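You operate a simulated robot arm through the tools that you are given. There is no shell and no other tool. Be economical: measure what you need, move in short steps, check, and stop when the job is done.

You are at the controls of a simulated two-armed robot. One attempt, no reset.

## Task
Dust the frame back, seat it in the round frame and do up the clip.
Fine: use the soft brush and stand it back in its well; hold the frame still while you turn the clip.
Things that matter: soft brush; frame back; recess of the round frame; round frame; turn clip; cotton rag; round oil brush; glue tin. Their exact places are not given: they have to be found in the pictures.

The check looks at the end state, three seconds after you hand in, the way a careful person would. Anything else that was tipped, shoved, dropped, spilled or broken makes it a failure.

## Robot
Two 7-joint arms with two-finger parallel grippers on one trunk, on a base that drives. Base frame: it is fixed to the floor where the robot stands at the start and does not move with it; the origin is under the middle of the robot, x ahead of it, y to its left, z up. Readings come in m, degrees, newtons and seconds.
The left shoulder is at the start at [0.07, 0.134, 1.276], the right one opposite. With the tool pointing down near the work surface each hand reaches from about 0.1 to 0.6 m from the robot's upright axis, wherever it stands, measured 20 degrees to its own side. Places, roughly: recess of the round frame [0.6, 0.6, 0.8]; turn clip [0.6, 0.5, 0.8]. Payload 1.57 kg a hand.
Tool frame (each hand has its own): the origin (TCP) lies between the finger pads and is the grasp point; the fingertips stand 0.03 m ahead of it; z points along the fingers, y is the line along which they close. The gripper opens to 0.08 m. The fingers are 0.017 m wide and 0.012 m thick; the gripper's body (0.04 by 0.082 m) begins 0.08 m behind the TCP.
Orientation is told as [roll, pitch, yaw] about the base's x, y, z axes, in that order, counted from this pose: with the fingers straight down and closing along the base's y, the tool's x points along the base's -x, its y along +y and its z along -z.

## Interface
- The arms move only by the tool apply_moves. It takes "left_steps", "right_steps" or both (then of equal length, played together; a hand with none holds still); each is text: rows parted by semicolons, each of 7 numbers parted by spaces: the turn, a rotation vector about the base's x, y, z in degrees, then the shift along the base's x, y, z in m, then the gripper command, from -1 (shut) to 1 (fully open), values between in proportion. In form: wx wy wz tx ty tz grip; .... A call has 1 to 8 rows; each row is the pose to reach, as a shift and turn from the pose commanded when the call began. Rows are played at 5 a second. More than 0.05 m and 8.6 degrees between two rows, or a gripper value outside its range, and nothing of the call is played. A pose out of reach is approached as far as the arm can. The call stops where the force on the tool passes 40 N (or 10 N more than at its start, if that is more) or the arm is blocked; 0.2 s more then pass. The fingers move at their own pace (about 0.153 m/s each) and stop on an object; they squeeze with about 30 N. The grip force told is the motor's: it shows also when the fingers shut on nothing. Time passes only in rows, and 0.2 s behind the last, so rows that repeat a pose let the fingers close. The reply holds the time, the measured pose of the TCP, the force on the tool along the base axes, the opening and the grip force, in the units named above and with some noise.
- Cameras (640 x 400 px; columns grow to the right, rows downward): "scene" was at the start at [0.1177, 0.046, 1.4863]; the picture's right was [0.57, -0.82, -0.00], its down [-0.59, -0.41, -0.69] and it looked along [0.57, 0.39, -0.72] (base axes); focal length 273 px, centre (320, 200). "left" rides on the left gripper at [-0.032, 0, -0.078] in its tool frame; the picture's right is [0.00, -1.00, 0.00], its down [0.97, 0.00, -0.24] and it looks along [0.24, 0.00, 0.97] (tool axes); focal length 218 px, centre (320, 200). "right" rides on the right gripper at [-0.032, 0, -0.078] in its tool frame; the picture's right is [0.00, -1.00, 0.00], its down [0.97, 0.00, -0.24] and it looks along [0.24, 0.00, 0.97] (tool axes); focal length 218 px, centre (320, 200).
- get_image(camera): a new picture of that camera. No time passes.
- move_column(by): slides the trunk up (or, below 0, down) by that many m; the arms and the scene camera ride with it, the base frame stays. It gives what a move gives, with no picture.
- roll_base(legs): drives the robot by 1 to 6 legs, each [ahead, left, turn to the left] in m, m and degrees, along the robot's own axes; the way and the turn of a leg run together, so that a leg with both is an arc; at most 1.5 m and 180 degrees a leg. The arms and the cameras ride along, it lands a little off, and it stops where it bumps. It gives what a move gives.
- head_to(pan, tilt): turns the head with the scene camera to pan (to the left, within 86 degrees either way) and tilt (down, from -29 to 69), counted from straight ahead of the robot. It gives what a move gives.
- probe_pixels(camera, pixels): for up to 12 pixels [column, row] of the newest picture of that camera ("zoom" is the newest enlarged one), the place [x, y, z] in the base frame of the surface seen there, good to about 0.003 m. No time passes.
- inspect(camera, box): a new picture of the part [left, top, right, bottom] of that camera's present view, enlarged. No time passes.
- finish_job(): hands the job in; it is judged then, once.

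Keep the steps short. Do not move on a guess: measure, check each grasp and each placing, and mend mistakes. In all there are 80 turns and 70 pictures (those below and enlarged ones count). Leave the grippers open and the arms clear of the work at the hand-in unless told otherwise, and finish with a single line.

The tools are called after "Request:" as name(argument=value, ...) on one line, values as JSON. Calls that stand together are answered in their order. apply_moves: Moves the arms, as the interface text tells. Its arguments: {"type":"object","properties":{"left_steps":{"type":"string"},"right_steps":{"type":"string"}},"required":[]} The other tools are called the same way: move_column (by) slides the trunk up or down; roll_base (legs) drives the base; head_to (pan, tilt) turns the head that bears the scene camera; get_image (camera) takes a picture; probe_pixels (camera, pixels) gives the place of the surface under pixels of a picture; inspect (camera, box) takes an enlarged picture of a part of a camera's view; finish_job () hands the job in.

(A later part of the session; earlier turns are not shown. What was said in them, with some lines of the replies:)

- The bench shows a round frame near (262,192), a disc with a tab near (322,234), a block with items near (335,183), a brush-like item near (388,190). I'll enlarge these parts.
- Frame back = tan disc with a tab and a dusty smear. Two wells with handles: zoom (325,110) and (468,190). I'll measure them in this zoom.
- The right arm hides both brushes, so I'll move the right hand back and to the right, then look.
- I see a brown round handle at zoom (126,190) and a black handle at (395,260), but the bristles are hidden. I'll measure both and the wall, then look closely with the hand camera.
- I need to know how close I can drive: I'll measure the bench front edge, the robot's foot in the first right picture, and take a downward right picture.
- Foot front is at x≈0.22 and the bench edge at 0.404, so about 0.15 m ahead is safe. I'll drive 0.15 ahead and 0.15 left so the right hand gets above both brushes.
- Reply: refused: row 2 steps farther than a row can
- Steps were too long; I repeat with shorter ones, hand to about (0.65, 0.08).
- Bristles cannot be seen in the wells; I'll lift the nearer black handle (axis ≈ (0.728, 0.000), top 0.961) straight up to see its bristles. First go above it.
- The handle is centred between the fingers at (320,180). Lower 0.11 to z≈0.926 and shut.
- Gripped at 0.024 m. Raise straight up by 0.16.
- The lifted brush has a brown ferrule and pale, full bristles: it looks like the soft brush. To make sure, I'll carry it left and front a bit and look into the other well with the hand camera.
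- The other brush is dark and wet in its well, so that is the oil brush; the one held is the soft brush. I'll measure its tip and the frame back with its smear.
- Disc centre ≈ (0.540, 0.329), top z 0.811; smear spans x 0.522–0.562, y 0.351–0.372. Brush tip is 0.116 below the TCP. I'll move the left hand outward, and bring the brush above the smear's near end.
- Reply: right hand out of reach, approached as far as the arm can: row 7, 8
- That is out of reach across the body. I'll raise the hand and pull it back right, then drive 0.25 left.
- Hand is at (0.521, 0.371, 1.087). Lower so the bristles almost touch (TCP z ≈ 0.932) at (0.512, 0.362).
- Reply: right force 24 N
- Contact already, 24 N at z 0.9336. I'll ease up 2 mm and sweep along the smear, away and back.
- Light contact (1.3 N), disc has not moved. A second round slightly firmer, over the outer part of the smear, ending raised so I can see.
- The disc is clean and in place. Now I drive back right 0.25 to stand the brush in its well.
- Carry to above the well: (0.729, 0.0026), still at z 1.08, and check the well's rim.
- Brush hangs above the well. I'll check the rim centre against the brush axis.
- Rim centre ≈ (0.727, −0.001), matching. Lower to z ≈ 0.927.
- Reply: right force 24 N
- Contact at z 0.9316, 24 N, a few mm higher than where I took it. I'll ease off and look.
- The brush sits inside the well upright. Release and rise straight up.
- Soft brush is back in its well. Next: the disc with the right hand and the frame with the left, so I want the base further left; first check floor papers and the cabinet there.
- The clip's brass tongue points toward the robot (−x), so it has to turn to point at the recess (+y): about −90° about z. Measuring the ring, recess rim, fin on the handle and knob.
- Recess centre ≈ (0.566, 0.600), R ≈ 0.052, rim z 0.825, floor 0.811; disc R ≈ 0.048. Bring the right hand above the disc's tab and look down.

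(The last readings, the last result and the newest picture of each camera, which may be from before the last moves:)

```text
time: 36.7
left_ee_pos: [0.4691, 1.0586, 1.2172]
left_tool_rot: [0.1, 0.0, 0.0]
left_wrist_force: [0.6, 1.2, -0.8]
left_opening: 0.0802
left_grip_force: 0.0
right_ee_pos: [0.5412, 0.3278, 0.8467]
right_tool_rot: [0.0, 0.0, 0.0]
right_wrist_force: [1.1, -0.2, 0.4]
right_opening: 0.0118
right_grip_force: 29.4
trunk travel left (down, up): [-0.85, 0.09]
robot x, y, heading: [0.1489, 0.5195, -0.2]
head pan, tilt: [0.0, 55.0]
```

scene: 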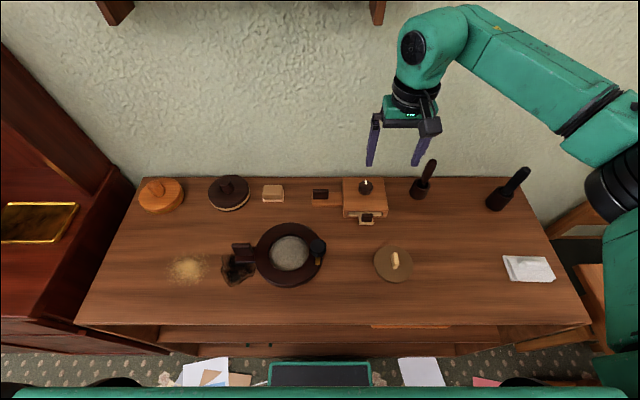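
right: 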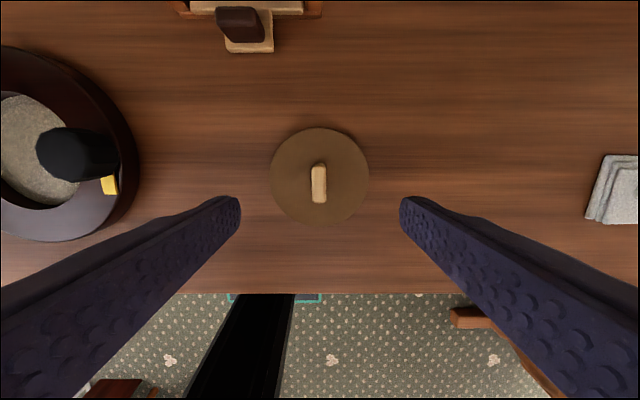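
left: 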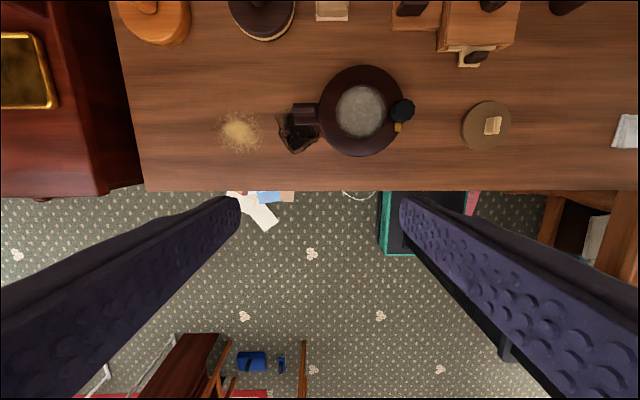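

Tab gripped (0.0118 m). Lift 0.1 and carry towards (0.566, 0.600).

Request:
apply_moves(right_steps="0 0 0 0 0 0.04 -1; 0 0 0 0 0 0.08 -1; 0 0 0 0 0 0.12 -1; 0 0 0 0.01 0.045 0.12 -1; 0 0 0 0.02 0.09 0.12 -1; 0 0 0 0.025 0.135 0.12 -1; 0 0 0 0.025 0.18 0.12 -1; 0 0 0 0.025 0.22 0.12 -1")

Request:
apply_moves(right_steps="0 0 0 0 0.02 0 -1; 0 0 0 0 0.04 0 -1; 0 0 0 0 0.05 0 -1; 0 0 0 0 0.05 -0.03 -1; 0 0 0 0 0.05 -0.05 -1; 0 0 0 0 0.05 -0.05 -1")

Request:
get_image(camera="right")

Request:
inspect(camera="scene", box=[220, 180, 360, 300])

```text
time: 38.5
left_ee_pos: [0.4704, 1.0607, 1.2161]
left_tool_rot: [-0.1, 0.1, 0.0]
left_wrist_force: [-0.5, -0.1, -0.7]
left_opening: 0.0801
left_grip_force: 0.0
right_ee_pos: [0.568, 0.553, 0.9688]
right_tool_rot: [-0.1, 0.0, -0.1]
right_wrist_force: [0.6, -0.3, -0.9]
right_opening: 0.0118
right_grip_force: 29.2
trunk travel left (down, up): [-0.85, 0.09]
robot x, y, heading: [0.1467, 0.5215, -0.0]
head pan, tilt: [0.0, 55.0]
```

```text
time: 39.9
left_ee_pos: [0.4692, 1.0575, 1.2188]
left_tool_rot: [-0.1, -0.1, 0.0]
left_wrist_force: [-0.3, -0.1, -0.5]
left_opening: 0.08
left_grip_force: 0.0
right_ee_pos: [0.5649, 0.5992, 0.9178]
right_tool_rot: [0.1, 0.0, 0.0]
right_wrist_force: [-0.6, 0.8, -0.1]
right_opening: 0.0119
right_grip_force: 28.6
trunk travel left (down, up): [-0.85, 0.09]
robot x, y, heading: [0.1502, 0.5194, 0.1]
head pan, tilt: [0.0, 55.0]
```

```text
37 pictures are left
```

right: 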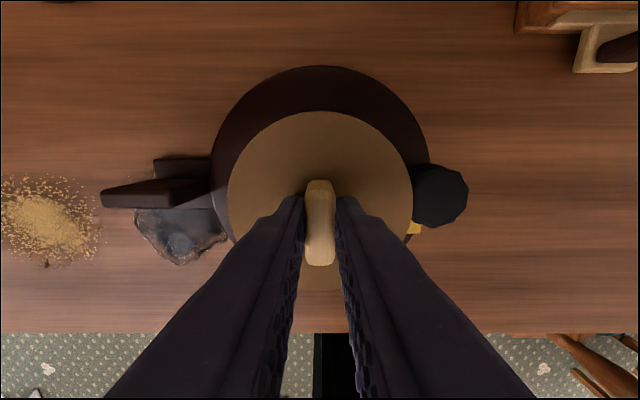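

```text
3.33 times, centred on (290, 240) of scene
```

zoom: 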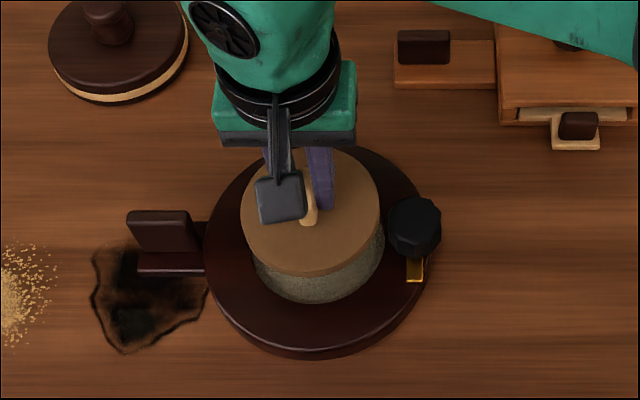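

The disc hangs over the recess. I'll check its actual centre against the recess.

Request:
probe_pixels(camera="right", pixels=[[232, 185], [409, 185], [320, 115], [250, 150], [390, 150], [320, 70], [214, 170], [445, 185], [125, 195]])

```text
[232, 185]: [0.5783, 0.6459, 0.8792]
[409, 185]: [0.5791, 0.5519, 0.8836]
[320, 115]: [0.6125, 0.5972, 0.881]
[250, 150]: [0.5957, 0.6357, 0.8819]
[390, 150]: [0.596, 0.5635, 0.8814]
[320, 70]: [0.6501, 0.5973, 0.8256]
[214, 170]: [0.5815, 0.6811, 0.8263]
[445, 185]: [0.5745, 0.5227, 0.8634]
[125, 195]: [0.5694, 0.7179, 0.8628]
```

Disc centre ≈ (0.565, 0.599), aligned to within a millimetre or so. Lower gently to TCP z ≈ 0.858.

Request:
apply_moves(right_steps="0 0 0 0.001 0.001 -0.02 -1; 0 0 0 0.001 0.001 -0.035 -1; 0 0 0 0.001 0.001 -0.045 -1; 0 0 0 0.001 0.001 -0.052 -1; 0 0 0 0.001 0.001 -0.058 -1; 0 0 0 0.001 0.001 -0.058 -1")

Request:
inspect(camera="scene", box=[220, 180, 360, 300])

```text
time: 41.3
left_ee_pos: [0.4688, 1.0573, 1.2171]
left_tool_rot: [0.0, 0.0, 0.0]
left_wrist_force: [-0.6, 0.0, -0.5]
left_opening: 0.08
left_grip_force: 0.0
right_ee_pos: [0.5676, 0.6009, 0.8581]
right_tool_rot: [0.1, 0.0, 0.1]
right_wrist_force: [0.4, -0.5, -0.6]
right_opening: 0.0121
right_grip_force: 29.5
trunk travel left (down, up): [-0.85, 0.09]
robot x, y, heading: [0.1486, 0.5176, 0.1]
head pan, tilt: [0.0, 55.0]
```

```text
3.33 times, centred on (290, 240) of scene
```

zoom: 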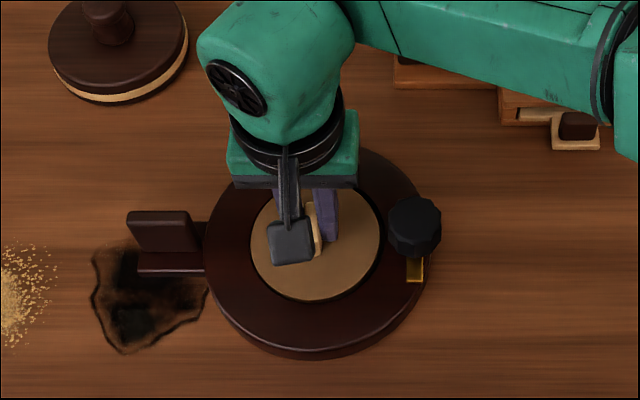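

The disc is inside the recess without touching. Lower 3 mm, open halfway, and rise.

Request:
apply_moves(right_steps="0 0 0 0 0 -0.002 -1; 0 0 0 0 0 -0.003 -1; 0 0 0 0 0 -0.003 -0.2; 0 0 0 0 0 -0.003 0; 0 0 0 0 0 0.03 0; 0 0 0 0 0 0.07 0; 0 0 0 0 0 0.11 0.5; 0 0 0 0 -0.04 0.13 1")

Request:
get_image(camera="right")

```text
time: 43.1
left_ee_pos: [0.469, 1.0544, 1.2181]
left_tool_rot: [0.1, 0.0, 0.1]
left_wrist_force: [-0.4, -0.2, 0.6]
left_opening: 0.0799
left_grip_force: 0.1
right_ee_pos: [0.569, 0.5602, 0.9876]
right_tool_rot: [0.2, 0.0, 0.0]
right_wrist_force: [-0.1, -0.1, 0.1]
right_opening: 0.0799
right_grip_force: 0.1
trunk travel left (down, up): [-0.85, 0.09]
robot x, y, heading: [0.1519, 0.5239, 0.0]
head pan, tilt: [0.0, 55.0]
```

```text
34 pictures are left
```

right: 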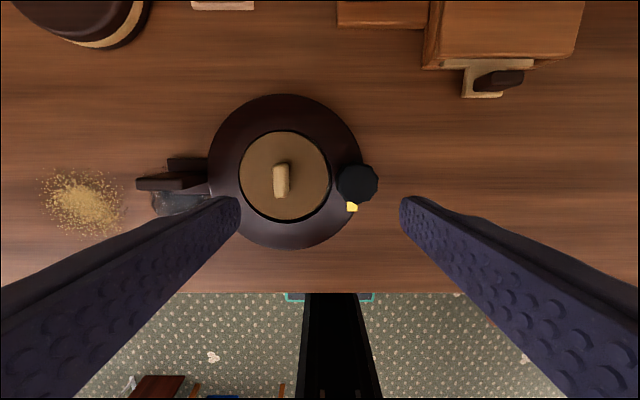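

Request:
inspect(camera="right", box=[200, 90, 390, 250])

Request:
probe_pixels(camera="right", pixels=[[260, 150], [310, 150], [260, 205], [310, 205], [357, 183], [343, 183], [374, 183], [357, 168], [360, 198], [352, 207], [145, 183], [185, 180]])

```text
2.50 times, centred on (295, 170) of right
```

zoom: 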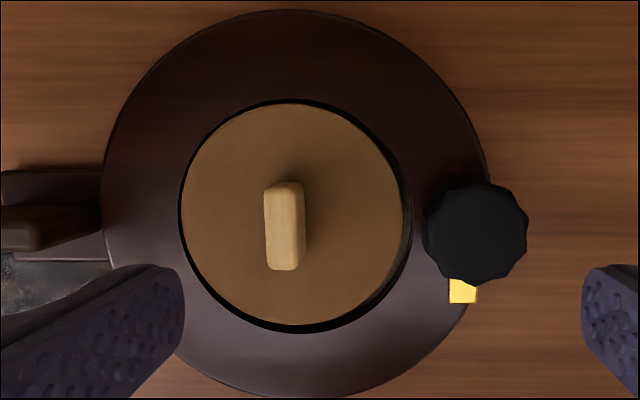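

```text
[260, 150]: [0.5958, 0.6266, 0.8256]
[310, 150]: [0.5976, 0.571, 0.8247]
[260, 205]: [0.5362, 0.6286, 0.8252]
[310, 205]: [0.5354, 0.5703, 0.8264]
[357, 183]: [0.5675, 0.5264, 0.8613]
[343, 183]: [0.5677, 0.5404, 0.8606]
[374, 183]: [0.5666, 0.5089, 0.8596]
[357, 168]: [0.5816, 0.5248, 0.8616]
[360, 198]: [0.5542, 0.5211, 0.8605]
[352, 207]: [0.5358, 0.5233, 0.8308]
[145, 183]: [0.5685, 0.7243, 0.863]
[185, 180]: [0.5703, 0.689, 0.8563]
```

Disc sits flush in the recess (z ≈ 0.825 both sides). The knob centre is (0.5675, 0.525), top 0.861, radius 0.017. Now the left hand goes to the handle fin at (0.565, 0.712), turned 90° so it closes along x.

Request:
apply_moves(left_steps="0 0 8 0.012 -0.04 0 1; 0 0 16 0.024 -0.08 0 1; 0 0 24 0.036 -0.12 0 1; 0 0 32 0.048 -0.16 0 1; 0 0 40 0.06 -0.2 0 1; 0 0 48 0.072 -0.24 0 1; 0 0 56 0.084 -0.28 0 1; 0 0 64 0.096 -0.32 0 1")

Request:
apply_moves(left_steps="0 0 8 0 -0.01 -0.04 1; 0 0 16 0 -0.02 -0.08 1; 0 0 24 0 -0.025 -0.12 1; 0 0 26 0 -0.025 -0.16 1; 0 0 26 0 -0.025 -0.2 1; 0 0 26 0 -0.025 -0.23 1; 0 0 26 0 -0.025 -0.23 1")

Request:
get_image(camera="left")

```text
time: 44.9
left_ee_pos: [0.5653, 0.7364, 1.2171]
left_tool_rot: [0.0, -0.1, 64.0]
left_wrist_force: [-0.1, -1.0, 0.2]
left_opening: 0.0802
left_grip_force: 0.2
right_ee_pos: [0.5696, 0.5599, 0.9878]
right_tool_rot: [0.1, 0.1, 0.0]
right_wrist_force: [0.1, 0.3, 0.4]
right_opening: 0.0802
right_grip_force: 0.0
trunk travel left (down, up): [-0.85, 0.09]
robot x, y, heading: [0.1509, 0.5211, 0.1]
head pan, tilt: [0.0, 55.0]
```

```text
time: 46.5
left_ee_pos: [0.5657, 0.715, 0.989]
left_tool_rot: [-0.1, 0.0, 90.0]
left_wrist_force: [0.3, -0.7, -0.1]
left_opening: 0.08
left_grip_force: 0.0
right_ee_pos: [0.5697, 0.5623, 0.9889]
right_tool_rot: [-0.1, 0.0, 0.0]
right_wrist_force: [-0.4, 0.0, -0.3]
right_opening: 0.0802
right_grip_force: 0.1
trunk travel left (down, up): [-0.85, 0.09]
robot x, y, heading: [0.1533, 0.5225, 0.1]
head pan, tilt: [0.0, 55.0]
```

```text
32 pictures are left
```

left: 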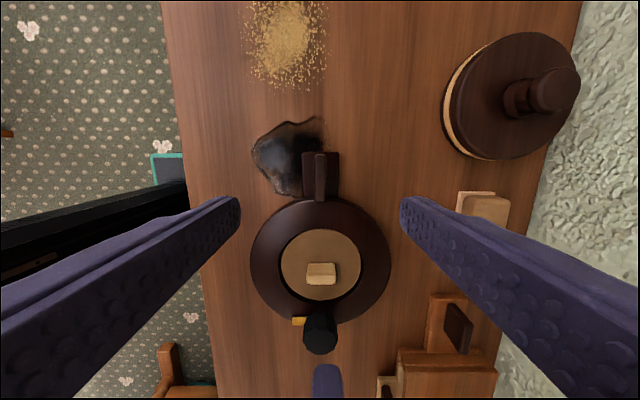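

The fin is centred between the left fingers at (320,178). Lower to z ≈ 0.851 and shut on it.

Request:
apply_moves(left_steps="0 0 0 0 -0.002 -0.04 0.4; 0 0 0 0 -0.002 -0.08 0.4; 0 0 0 0 -0.002 -0.115 0.4; 0 0 0 0 -0.002 -0.137 0.4; 0 0 0 0 -0.002 -0.137 -1; 0 0 0 0 -0.002 -0.137 -1; 0 0 0 0 -0.002 -0.137 -1")

Request:
get_image(camera="right")

```text
time: 48.1
left_ee_pos: [0.5484, 0.7277, 0.8836]
left_tool_rot: [0.0, 0.1, 90.0]
left_wrist_force: [0.7, -0.3, 0.1]
left_opening: 0.0126
left_grip_force: 30.1
left hand out of reach, approached as far as the arm can: row 3, 4, 5, 6, 7
right_ee_pos: [0.5687, 0.5628, 0.9888]
right_tool_rot: [0.0, -0.1, -0.1]
right_wrist_force: [0.3, 0.7, -0.3]
right_opening: 0.08
right_grip_force: 0.0
trunk travel left (down, up): [-0.85, 0.09]
robot x, y, heading: [0.146, 0.5227, 0.1]
head pan, tilt: [0.0, 55.0]
```

```text
31 pictures are left
```

right: 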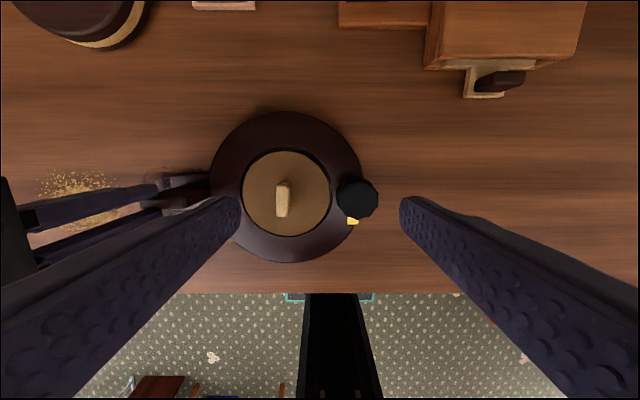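

The left wrist cannot get that low with this turn: it stopped at (0.548, 0.728, 0.884) and pulled the frame a little toward me. I'll open, go back up, raise the right hand too, and then lower the trunk instead.

Request:
apply_moves(left_steps="0 0 0 0 0 0 0.4; 0 0 0 0 0 0 0.6; 0 0 0 0 0 0 0.6; 0 0 0 0 0.002 0.04 0.6; 0 0 0 0 0.002 0.08 0.6; 0 0 0 0 0.002 0.11 0.6; 0 0 0 0 0.002 0.147 0.6; 0 0 0 0 0.002 0.187 1", right_steps="0 0 0 0 -0.01 0.03 1; 0 0 0 0 -0.02 0.06 1; 0 0 0 0 -0.03 0.09 1; 0 0 0 0 -0.035 0.12 1; 0 0 0 0 -0.035 0.15 1; 0 0 0 0 -0.035 0.18 1; 0 0 0 0 -0.035 0.18 1; 0 0 0 0 -0.035 0.18 1")

Request:
get_image(camera="scene")

```text
time: 49.9
left_ee_pos: [0.5484, 0.7286, 1.0738]
left_tool_rot: [-0.2, -0.1, 89.9]
left_wrist_force: [-0.4, 0.2, -0.3]
left_opening: 0.0802
left_grip_force: 0.0
right_ee_pos: [0.5674, 0.5252, 1.1691]
right_tool_rot: [0.0, 0.0, 0.0]
right_wrist_force: [-0.8, -1.0, 0.4]
right_opening: 0.0802
right_grip_force: 0.0
trunk travel left (down, up): [-0.85, 0.09]
robot x, y, heading: [0.1462, 0.52, 0.1]
head pan, tilt: [0.0, 55.0]
```

```text
30 pictures are left
```

scene: 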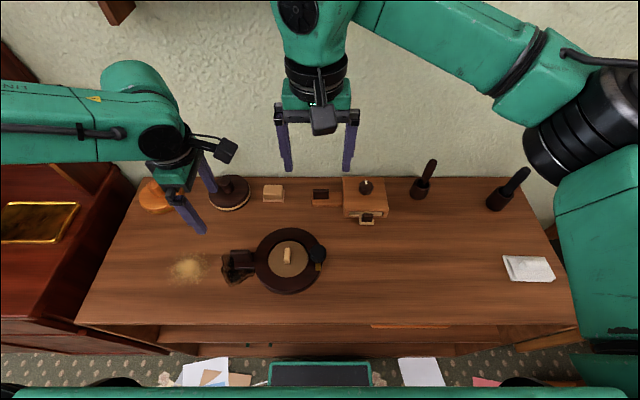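

Frame shifted slightly; disc still seated. I'll measure the fin, knob and ring anew, and lower the trunk 0.15 (both hands high).

Request:
inspect(camera="scene", box=[210, 215, 340, 305])

Request:
move_column(by=-0.14)

Request:
get_image(camera="left")

Request:
get_image(camera="right")

```text
4.44 times, centred on (275, 260) of scene
```

zoom: 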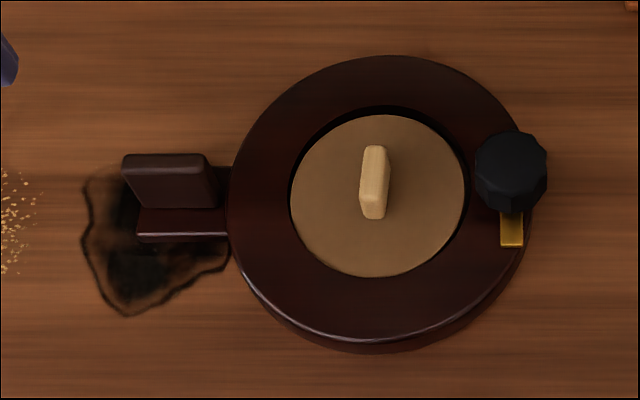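

```text
time: 51.5
left_ee_pos: [0.5508, 0.7298, 0.933]
left_tool_rot: [0.0, 0.1, 90.0]
left_wrist_force: [0.4, -0.4, -0.1]
left_opening: 0.0802
left_grip_force: 0.1
right_ee_pos: [0.5675, 0.5237, 1.0288]
right_tool_rot: [-0.1, 0.0, 0.0]
right_wrist_force: [-0.2, -0.8, 0.2]
right_opening: 0.08
right_grip_force: 0.1
trunk travel left (down, up): [-0.71, 0.23]
robot x, y, heading: [0.1497, 0.5223, 0.2]
head pan, tilt: [0.0, 55.0]
```

```text
28 pictures are left
```

left: 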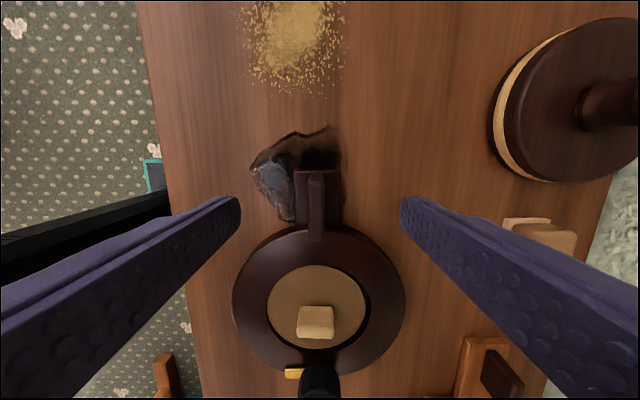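

```text
27 pictures are left
```

right: 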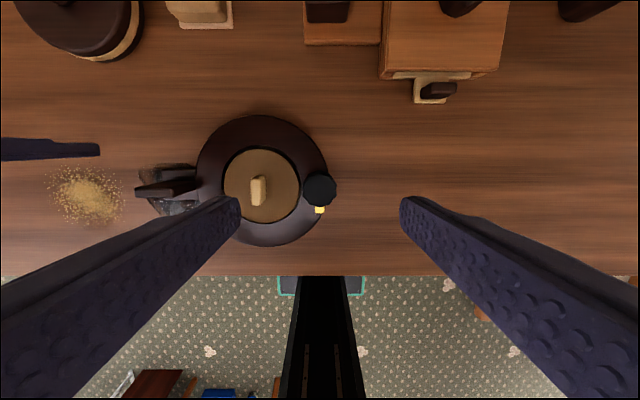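

Request:
probe_pixels(camera="left", pixels=[[316, 178], [316, 205], [316, 235], [311, 205], [322, 205], [300, 180], [335, 210], [236, 295], [403, 295]])

Request:
probe_pixels(camera="right", pixels=[[320, 188], [305, 188], [335, 188], [320, 175], [320, 201], [320, 210], [262, 118], [198, 175], [328, 165], [145, 189], [180, 187], [258, 190]])

```text
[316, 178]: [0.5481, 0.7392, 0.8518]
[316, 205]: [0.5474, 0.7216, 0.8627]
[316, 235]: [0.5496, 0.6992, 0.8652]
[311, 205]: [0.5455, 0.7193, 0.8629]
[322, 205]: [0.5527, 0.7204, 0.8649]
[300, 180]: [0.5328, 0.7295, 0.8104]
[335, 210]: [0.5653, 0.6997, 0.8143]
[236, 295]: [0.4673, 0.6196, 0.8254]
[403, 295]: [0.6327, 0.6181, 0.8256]
```

```text
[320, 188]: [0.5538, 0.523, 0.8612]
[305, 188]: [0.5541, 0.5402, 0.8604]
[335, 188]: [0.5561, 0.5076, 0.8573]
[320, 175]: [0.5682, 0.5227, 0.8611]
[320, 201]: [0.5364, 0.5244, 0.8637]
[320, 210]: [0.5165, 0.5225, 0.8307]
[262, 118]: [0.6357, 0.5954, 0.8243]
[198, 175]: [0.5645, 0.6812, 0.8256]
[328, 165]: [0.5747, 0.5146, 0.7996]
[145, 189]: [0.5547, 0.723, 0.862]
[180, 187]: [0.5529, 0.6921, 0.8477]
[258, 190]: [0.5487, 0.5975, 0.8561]
```

The frame moved about 15 mm toward me. Fin is now at (0.549, 0.717). Lower the left hand onto it (z ≈ 0.851), shut.

Request:
apply_moves(left_steps="0 0 0 -0.001 -0.007 -0.03 0.6; 0 0 0 -0.001 -0.014 -0.06 0.4; 0 0 0 -0.001 -0.014 -0.082 0.2; 0 0 0 -0.001 -0.014 -0.082 -0.2; 0 0 0 -0.001 -0.014 -0.082 -1; 0 0 0 -0.001 -0.014 -0.082 -1; 0 0 0 -0.001 -0.014 -0.082 -1")

```text
time: 53.1
left_ee_pos: [0.5503, 0.7156, 0.8516]
left_tool_rot: [-0.1, -0.1, 90.0]
left_wrist_force: [-0.6, -0.8, 0.2]
left_opening: 0.013
left_grip_force: 30.1
right_ee_pos: [0.5684, 0.5253, 1.028]
right_tool_rot: [0.0, 0.1, 0.0]
right_wrist_force: [-0.8, 0.4, 0.3]
right_opening: 0.0798
right_grip_force: 0.0
trunk travel left (down, up): [-0.71, 0.23]
robot x, y, heading: [0.1446, 0.5226, 0.1]
head pan, tilt: [0.0, 55.0]
```

Good grip (0.013 m). I'll slide the frame gently back 15 mm in +x to where it stood.

Request:
apply_moves(left_steps="0 0 0 0.003 0 0 -1; 0 0 0 0.006 0 0 -1; 0 0 0 0.009 0 0 -1; 0 0 0 0.012 0 0 -1; 0 0 0 0.015 0 0 -1; 0 0 0 0.015 0 0 -1")

Request:
get_image(camera="right")

```text
time: 54.5
left_ee_pos: [0.5637, 0.7149, 0.8508]
left_tool_rot: [-0.1, 0.0, 90.0]
left_wrist_force: [-1.6, 1.1, 3.4]
left_opening: 0.0129
left_grip_force: 29.3
right_ee_pos: [0.5685, 0.524, 1.0293]
right_tool_rot: [0.0, -0.1, 0.0]
right_wrist_force: [0.0, -0.3, -0.7]
right_opening: 0.0799
right_grip_force: 0.1
trunk travel left (down, up): [-0.71, 0.23]
robot x, y, heading: [0.1486, 0.5236, 0.0]
head pan, tilt: [0.0, 55.0]
```

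```text
26 pictures are left
```

right: 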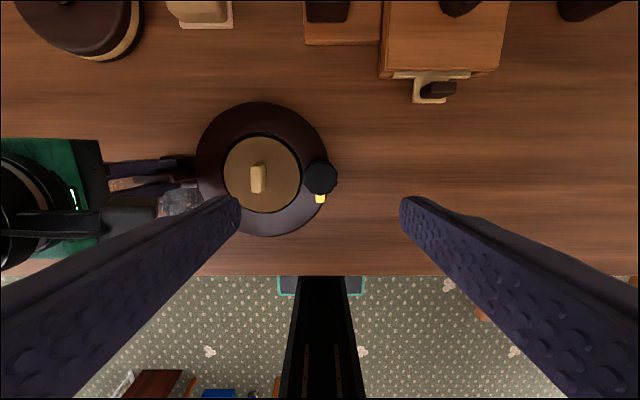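

Request:
probe_pixels(camera="right", pixels=[[320, 178], [307, 178], [334, 178], [320, 165], [320, 189], [320, 200], [262, 105], [258, 178]])

Request:
inspect(camera="right", box=[190, 95, 350, 245])

```text
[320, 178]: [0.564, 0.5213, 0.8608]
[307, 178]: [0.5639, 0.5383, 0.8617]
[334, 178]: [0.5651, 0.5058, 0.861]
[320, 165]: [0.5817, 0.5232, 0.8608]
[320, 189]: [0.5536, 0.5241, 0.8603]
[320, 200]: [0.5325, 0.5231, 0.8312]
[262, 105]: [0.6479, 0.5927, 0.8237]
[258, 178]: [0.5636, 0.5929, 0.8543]
```

```text
2.67 times, centred on (270, 170) of right
```

zoom: 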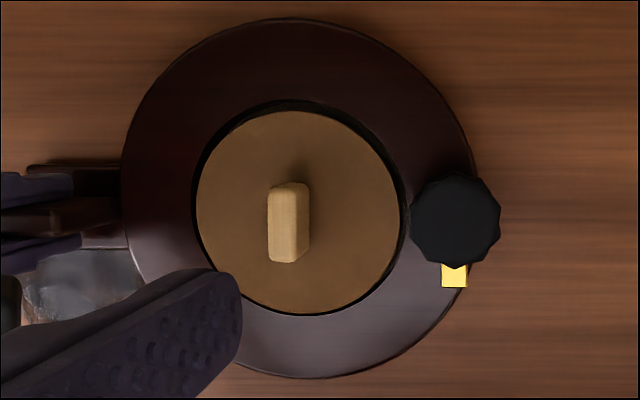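

Frame back in place; knob centre (0.566, 0.5225). I'll bring the right hand over the knob turned +45°, so that a −90° turn ends at −45°, and descend to z ≈ 0.90 first.

Request:
apply_moves(right_steps="0 0 8 -0.001 -0.001 0 1; 0 0 16 -0.0025 -0.002 -0.01 1; 0 0 24 -0.0025 -0.002 -0.03 1; 0 0 32 -0.0025 -0.002 -0.05 1; 0 0 40 -0.0025 -0.002 -0.07 1; 0 0 45 -0.0025 -0.002 -0.09 1; 0 0 45 -0.0025 -0.002 -0.115 1; 0 0 45 -0.0025 -0.002 -0.115 1")

Request:
get_image(camera="right")

```text
time: 56.3
left_ee_pos: [0.5643, 0.7154, 0.8516]
left_tool_rot: [0.0, 0.1, 90.0]
left_wrist_force: [-1.5, 0.6, 3.1]
left_opening: 0.013
left_grip_force: 29.4
right_ee_pos: [0.5653, 0.5237, 0.913]
right_tool_rot: [0.0, -0.1, 45.0]
right_wrist_force: [0.3, -0.8, -0.5]
right_opening: 0.0802
right_grip_force: 0.0
trunk travel left (down, up): [-0.71, 0.23]
robot x, y, heading: [0.1518, 0.5223, -0.0]
head pan, tilt: [0.0, 55.0]
```

```text
24 pictures are left
```

right: 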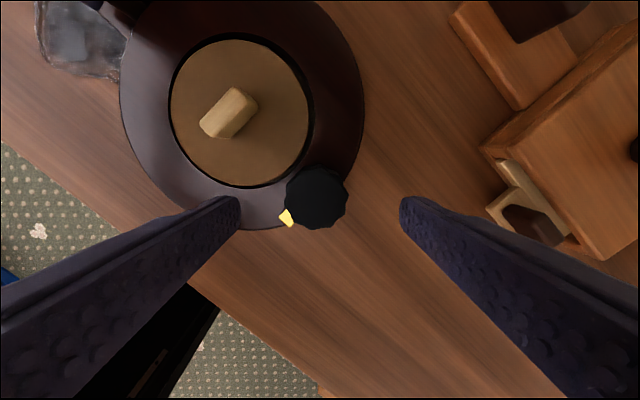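

Knob is centred between the fingers (317,198). Lower 47 mm and shut.

Request:
apply_moves(right_steps="0 0 0 0 0 -0.025 1; 0 0 0 0 0 -0.046 1; 0 0 0 0 0 -0.047 0.3; 0 0 0 0 0 -0.047 -0.1; 0 0 0 0 0 -0.047 -1; 0 0 0 0 0 -0.047 -1; 0 0 0 0 0 -0.047 -1")

```text
time: 57.9
left_ee_pos: [0.5653, 0.7155, 0.8503]
left_tool_rot: [-0.1, 0.2, 89.8]
left_wrist_force: [2.3, -13.4, 4.4]
left_opening: 0.0128
left_grip_force: 29.3
right_ee_pos: [0.5652, 0.5236, 0.8668]
right_tool_rot: [0.1, -0.1, 45.2]
right_wrist_force: [-2.1, 15.7, 0.5]
right_opening: 0.0394
right_grip_force: 30.1
trunk travel left (down, up): [-0.71, 0.23]
robot x, y, heading: [0.1464, 0.521, 0.1]
head pan, tilt: [0.0, 55.0]
```

Knob gripped (0.039 m), with 15 N sideways; I'll relieve by 1.5 mm in +y, and start turning −24°.

Request:
apply_moves(right_steps="0 0 0 0 0.0015 0 -1; 0 0 -6 0 0.0015 0 -1; 0 0 -12 0 0.0015 0 -1; 0 0 -18 0 0.0015 0 -1; 0 0 -24 0 0.0015 0 -1; 0 0 -24 0 0.0015 0 -1")

Request:
inspect(camera="scene", box=[220, 190, 360, 310])

```text
time: 59.3
left_ee_pos: [0.5643, 0.7152, 0.8512]
left_tool_rot: [-0.1, 0.0, 90.0]
left_wrist_force: [3.9, -10.5, 5.3]
left_opening: 0.0128
left_grip_force: 29.8
right_ee_pos: [0.5652, 0.5233, 0.8664]
right_tool_rot: [0.1, 0.0, 21.0]
right_wrist_force: [-2.4, 9.1, 0.8]
right_opening: 0.0394
right_grip_force: 30.3
trunk travel left (down, up): [-0.71, 0.23]
robot x, y, heading: [0.1485, 0.5205, -0.1]
head pan, tilt: [0.0, 55.0]
```

```text
3.33 times, centred on (290, 250) of scene
```

zoom: 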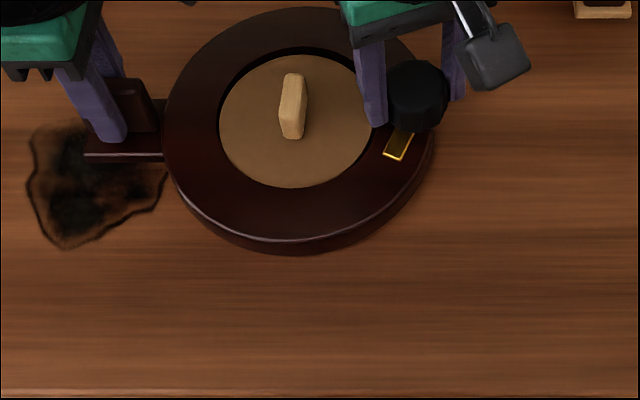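

The tongue turns toward the disc, forces moderate. Continue another −48°.

Request:
apply_moves(right_steps="0 0 -7 0 0.0008 0 -1; 0 0 -14 0 0.0008 0 -1; 0 0 -21 0 0.0008 0 -1; 0 0 -28 0 0.0008 0 -1; 0 0 -35 0 0.0008 0 -1; 0 0 -42 0 0.0008 0 -1; 0 0 -48 0 0.0008 0 -1; 0 0 -48 0 0.0008 0 -1")

Request:
inspect(camera="scene", box=[220, 190, 360, 310])

```text
time: 61.1
left_ee_pos: [0.5647, 0.7158, 0.851]
left_tool_rot: [0.0, -0.1, 90.1]
left_wrist_force: [4.4, 5.8, 8.1]
left_opening: 0.0129
left_grip_force: 29.7
right_ee_pos: [0.5661, 0.5231, 0.8662]
right_tool_rot: [0.0, 0.0, -27.1]
right_wrist_force: [-2.2, -6.8, -1.3]
right_opening: 0.0393
right_grip_force: 30.5
trunk travel left (down, up): [-0.71, 0.23]
robot x, y, heading: [0.1483, 0.5197, 0.1]
head pan, tilt: [0.0, 55.0]
```

```text
3.33 times, centred on (290, 250) of scene
```

zoom: 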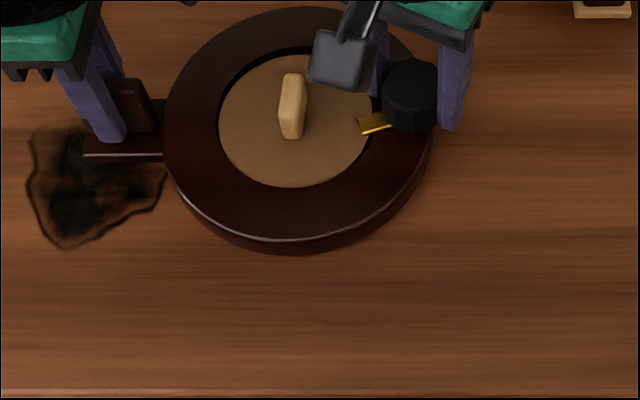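

Tongue now lies over the disc edge; 18° more to finish the quarter turn.

Request:
apply_moves(right_steps="0 0 -6 0 -0.0005 0 -1; 0 0 -12 0 -0.0005 0 -1; 0 0 -18 0 -0.0005 0 -1; 0 0 -18 0 -0.0005 0 -1")

Request:
inspect(camera="scene", box=[220, 190, 360, 310])

```text
time: 62.1
left_ee_pos: [0.5641, 0.7151, 0.8508]
left_tool_rot: [-0.1, 0.0, 90.0]
left_wrist_force: [3.4, 6.1, 9.4]
left_opening: 0.0127
left_grip_force: 30.1
right_ee_pos: [0.5656, 0.5249, 0.8679]
right_tool_rot: [0.0, 0.0, -45.2]
right_wrist_force: [-2.6, -7.2, 1.2]
right_opening: 0.0396
right_grip_force: 29.9
trunk travel left (down, up): [-0.71, 0.23]
robot x, y, heading: [0.1505, 0.5201, -0.1]
head pan, tilt: [0.0, 55.0]
```

```text
3.33 times, centred on (290, 250) of scene
```

zoom: 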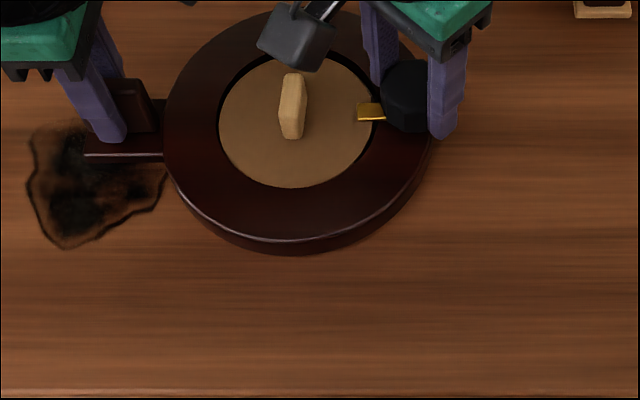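

The tongue points straight at the disc's middle, over its edge. Release the knob, rise, with the left still holding.

Request:
apply_moves(right_steps="0 0 0 0 0 0 0.3; 0 0 0 0 0 0 0.6; 0 0 0 0 0 0 0.6; 0 0 0 0 0 0.04 0.6; 0 0 0 0 0 0.08 1; 0 0 0 0 -0.03 0.12 1; 0 0 0 0 -0.06 0.15 1; 0 0 0 0 -0.1 0.17 1")

Request:
apply_moves(left_steps="0 0 0 0 0 0 -0.3; 0 0 0 0 0 0 0.2; 0 0 0 0 0 0 0.2; 0 0 0 0 0 0.03 0.2; 0 0 0 0 0 0.07 0.6; 0 0 0 0 0.02 0.11 1; 0 0 0 0 0.05 0.15 1; 0 0 0 0 0.09 0.17 1")

Request:
get_image(camera="scene")

Request:
inspect(camera="scene", box=[210, 170, 350, 300])

```text
time: 63.9
left_ee_pos: [0.5623, 0.7145, 0.8501]
left_tool_rot: [0.0, 0.1, 90.0]
left_wrist_force: [-1.8, -2.6, 5.4]
left_opening: 0.0129
left_grip_force: 29.7
right_ee_pos: [0.5644, 0.4237, 1.0357]
right_tool_rot: [0.0, 0.1, -45.0]
right_wrist_force: [-0.3, 0.9, -0.4]
right_opening: 0.0801
right_grip_force: 0.2
trunk travel left (down, up): [-0.71, 0.23]
robot x, y, heading: [0.149, 0.5195, 0.1]
head pan, tilt: [0.0, 55.0]
```

```text
time: 65.7
left_ee_pos: [0.5646, 0.8069, 1.0208]
left_tool_rot: [0.0, 0.0, 89.9]
left_wrist_force: [0.0, 0.6, 0.2]
left_opening: 0.0799
left_grip_force: 0.0
right_ee_pos: [0.5657, 0.4243, 1.037]
right_tool_rot: [0.1, 0.1, -45.0]
right_wrist_force: [-0.1, 0.1, 0.5]
right_opening: 0.0796
right_grip_force: 0.1
trunk travel left (down, up): [-0.71, 0.23]
robot x, y, heading: [0.1537, 0.5211, -0.1]
head pan, tilt: [0.0, 55.0]
```

```text
20 pictures are left
```

scene: 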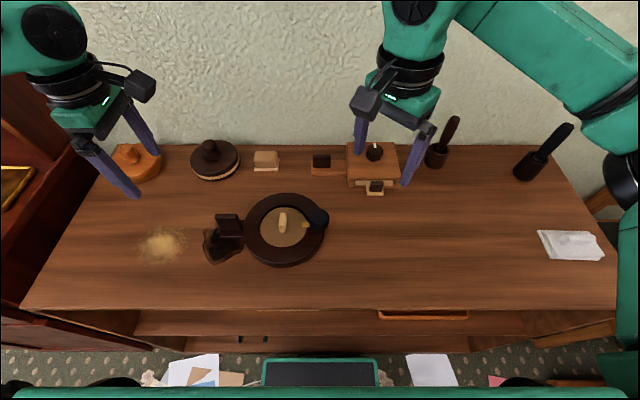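

```text
3.08 times, centred on (280, 235) of scene
```

zoom: 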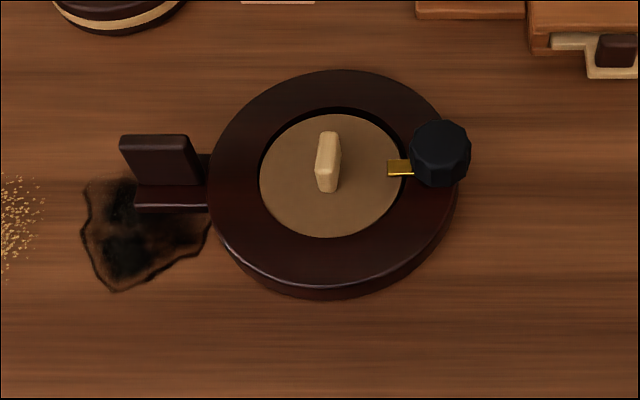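

Clip is over the disc, disc flush, both brushes upright, all else in place. I'll raise the trunk so the arms are clear, then hand in.

Request:
move_column(by=0.14)

Request:
get_image(camera="scene")

```text
time: 67.4
left_ee_pos: [0.5658, 0.8049, 1.1614]
left_tool_rot: [-0.1, -0.1, 90.0]
left_wrist_force: [-0.1, -0.1, -0.3]
left_opening: 0.0801
left_grip_force: 0.1
right_ee_pos: [0.5666, 0.4247, 1.1743]
right_tool_rot: [0.0, 0.0, -45.0]
right_wrist_force: [0.8, 0.1, -0.5]
right_opening: 0.08
right_grip_force: 0.1
trunk travel left (down, up): [-0.85, 0.09]
robot x, y, heading: [0.1476, 0.5205, -0.1]
head pan, tilt: [0.0, 55.0]
```

```text
18 pictures are left
```

scene: 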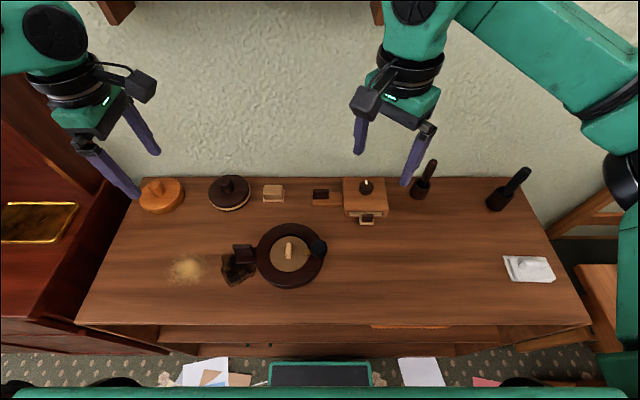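

Everything is as wanted and the arms are clear; handing in.

Request:
finish_job()

```text
The job is handed in.
```

I dusted the frame back with the soft brush and stood the brush back in its well, then seated the frame back flush in the round frame and turned the clip over its edge while the left hand held the frame; an early left-hand grip dragged the frame about 15 mm, and I slid it back.
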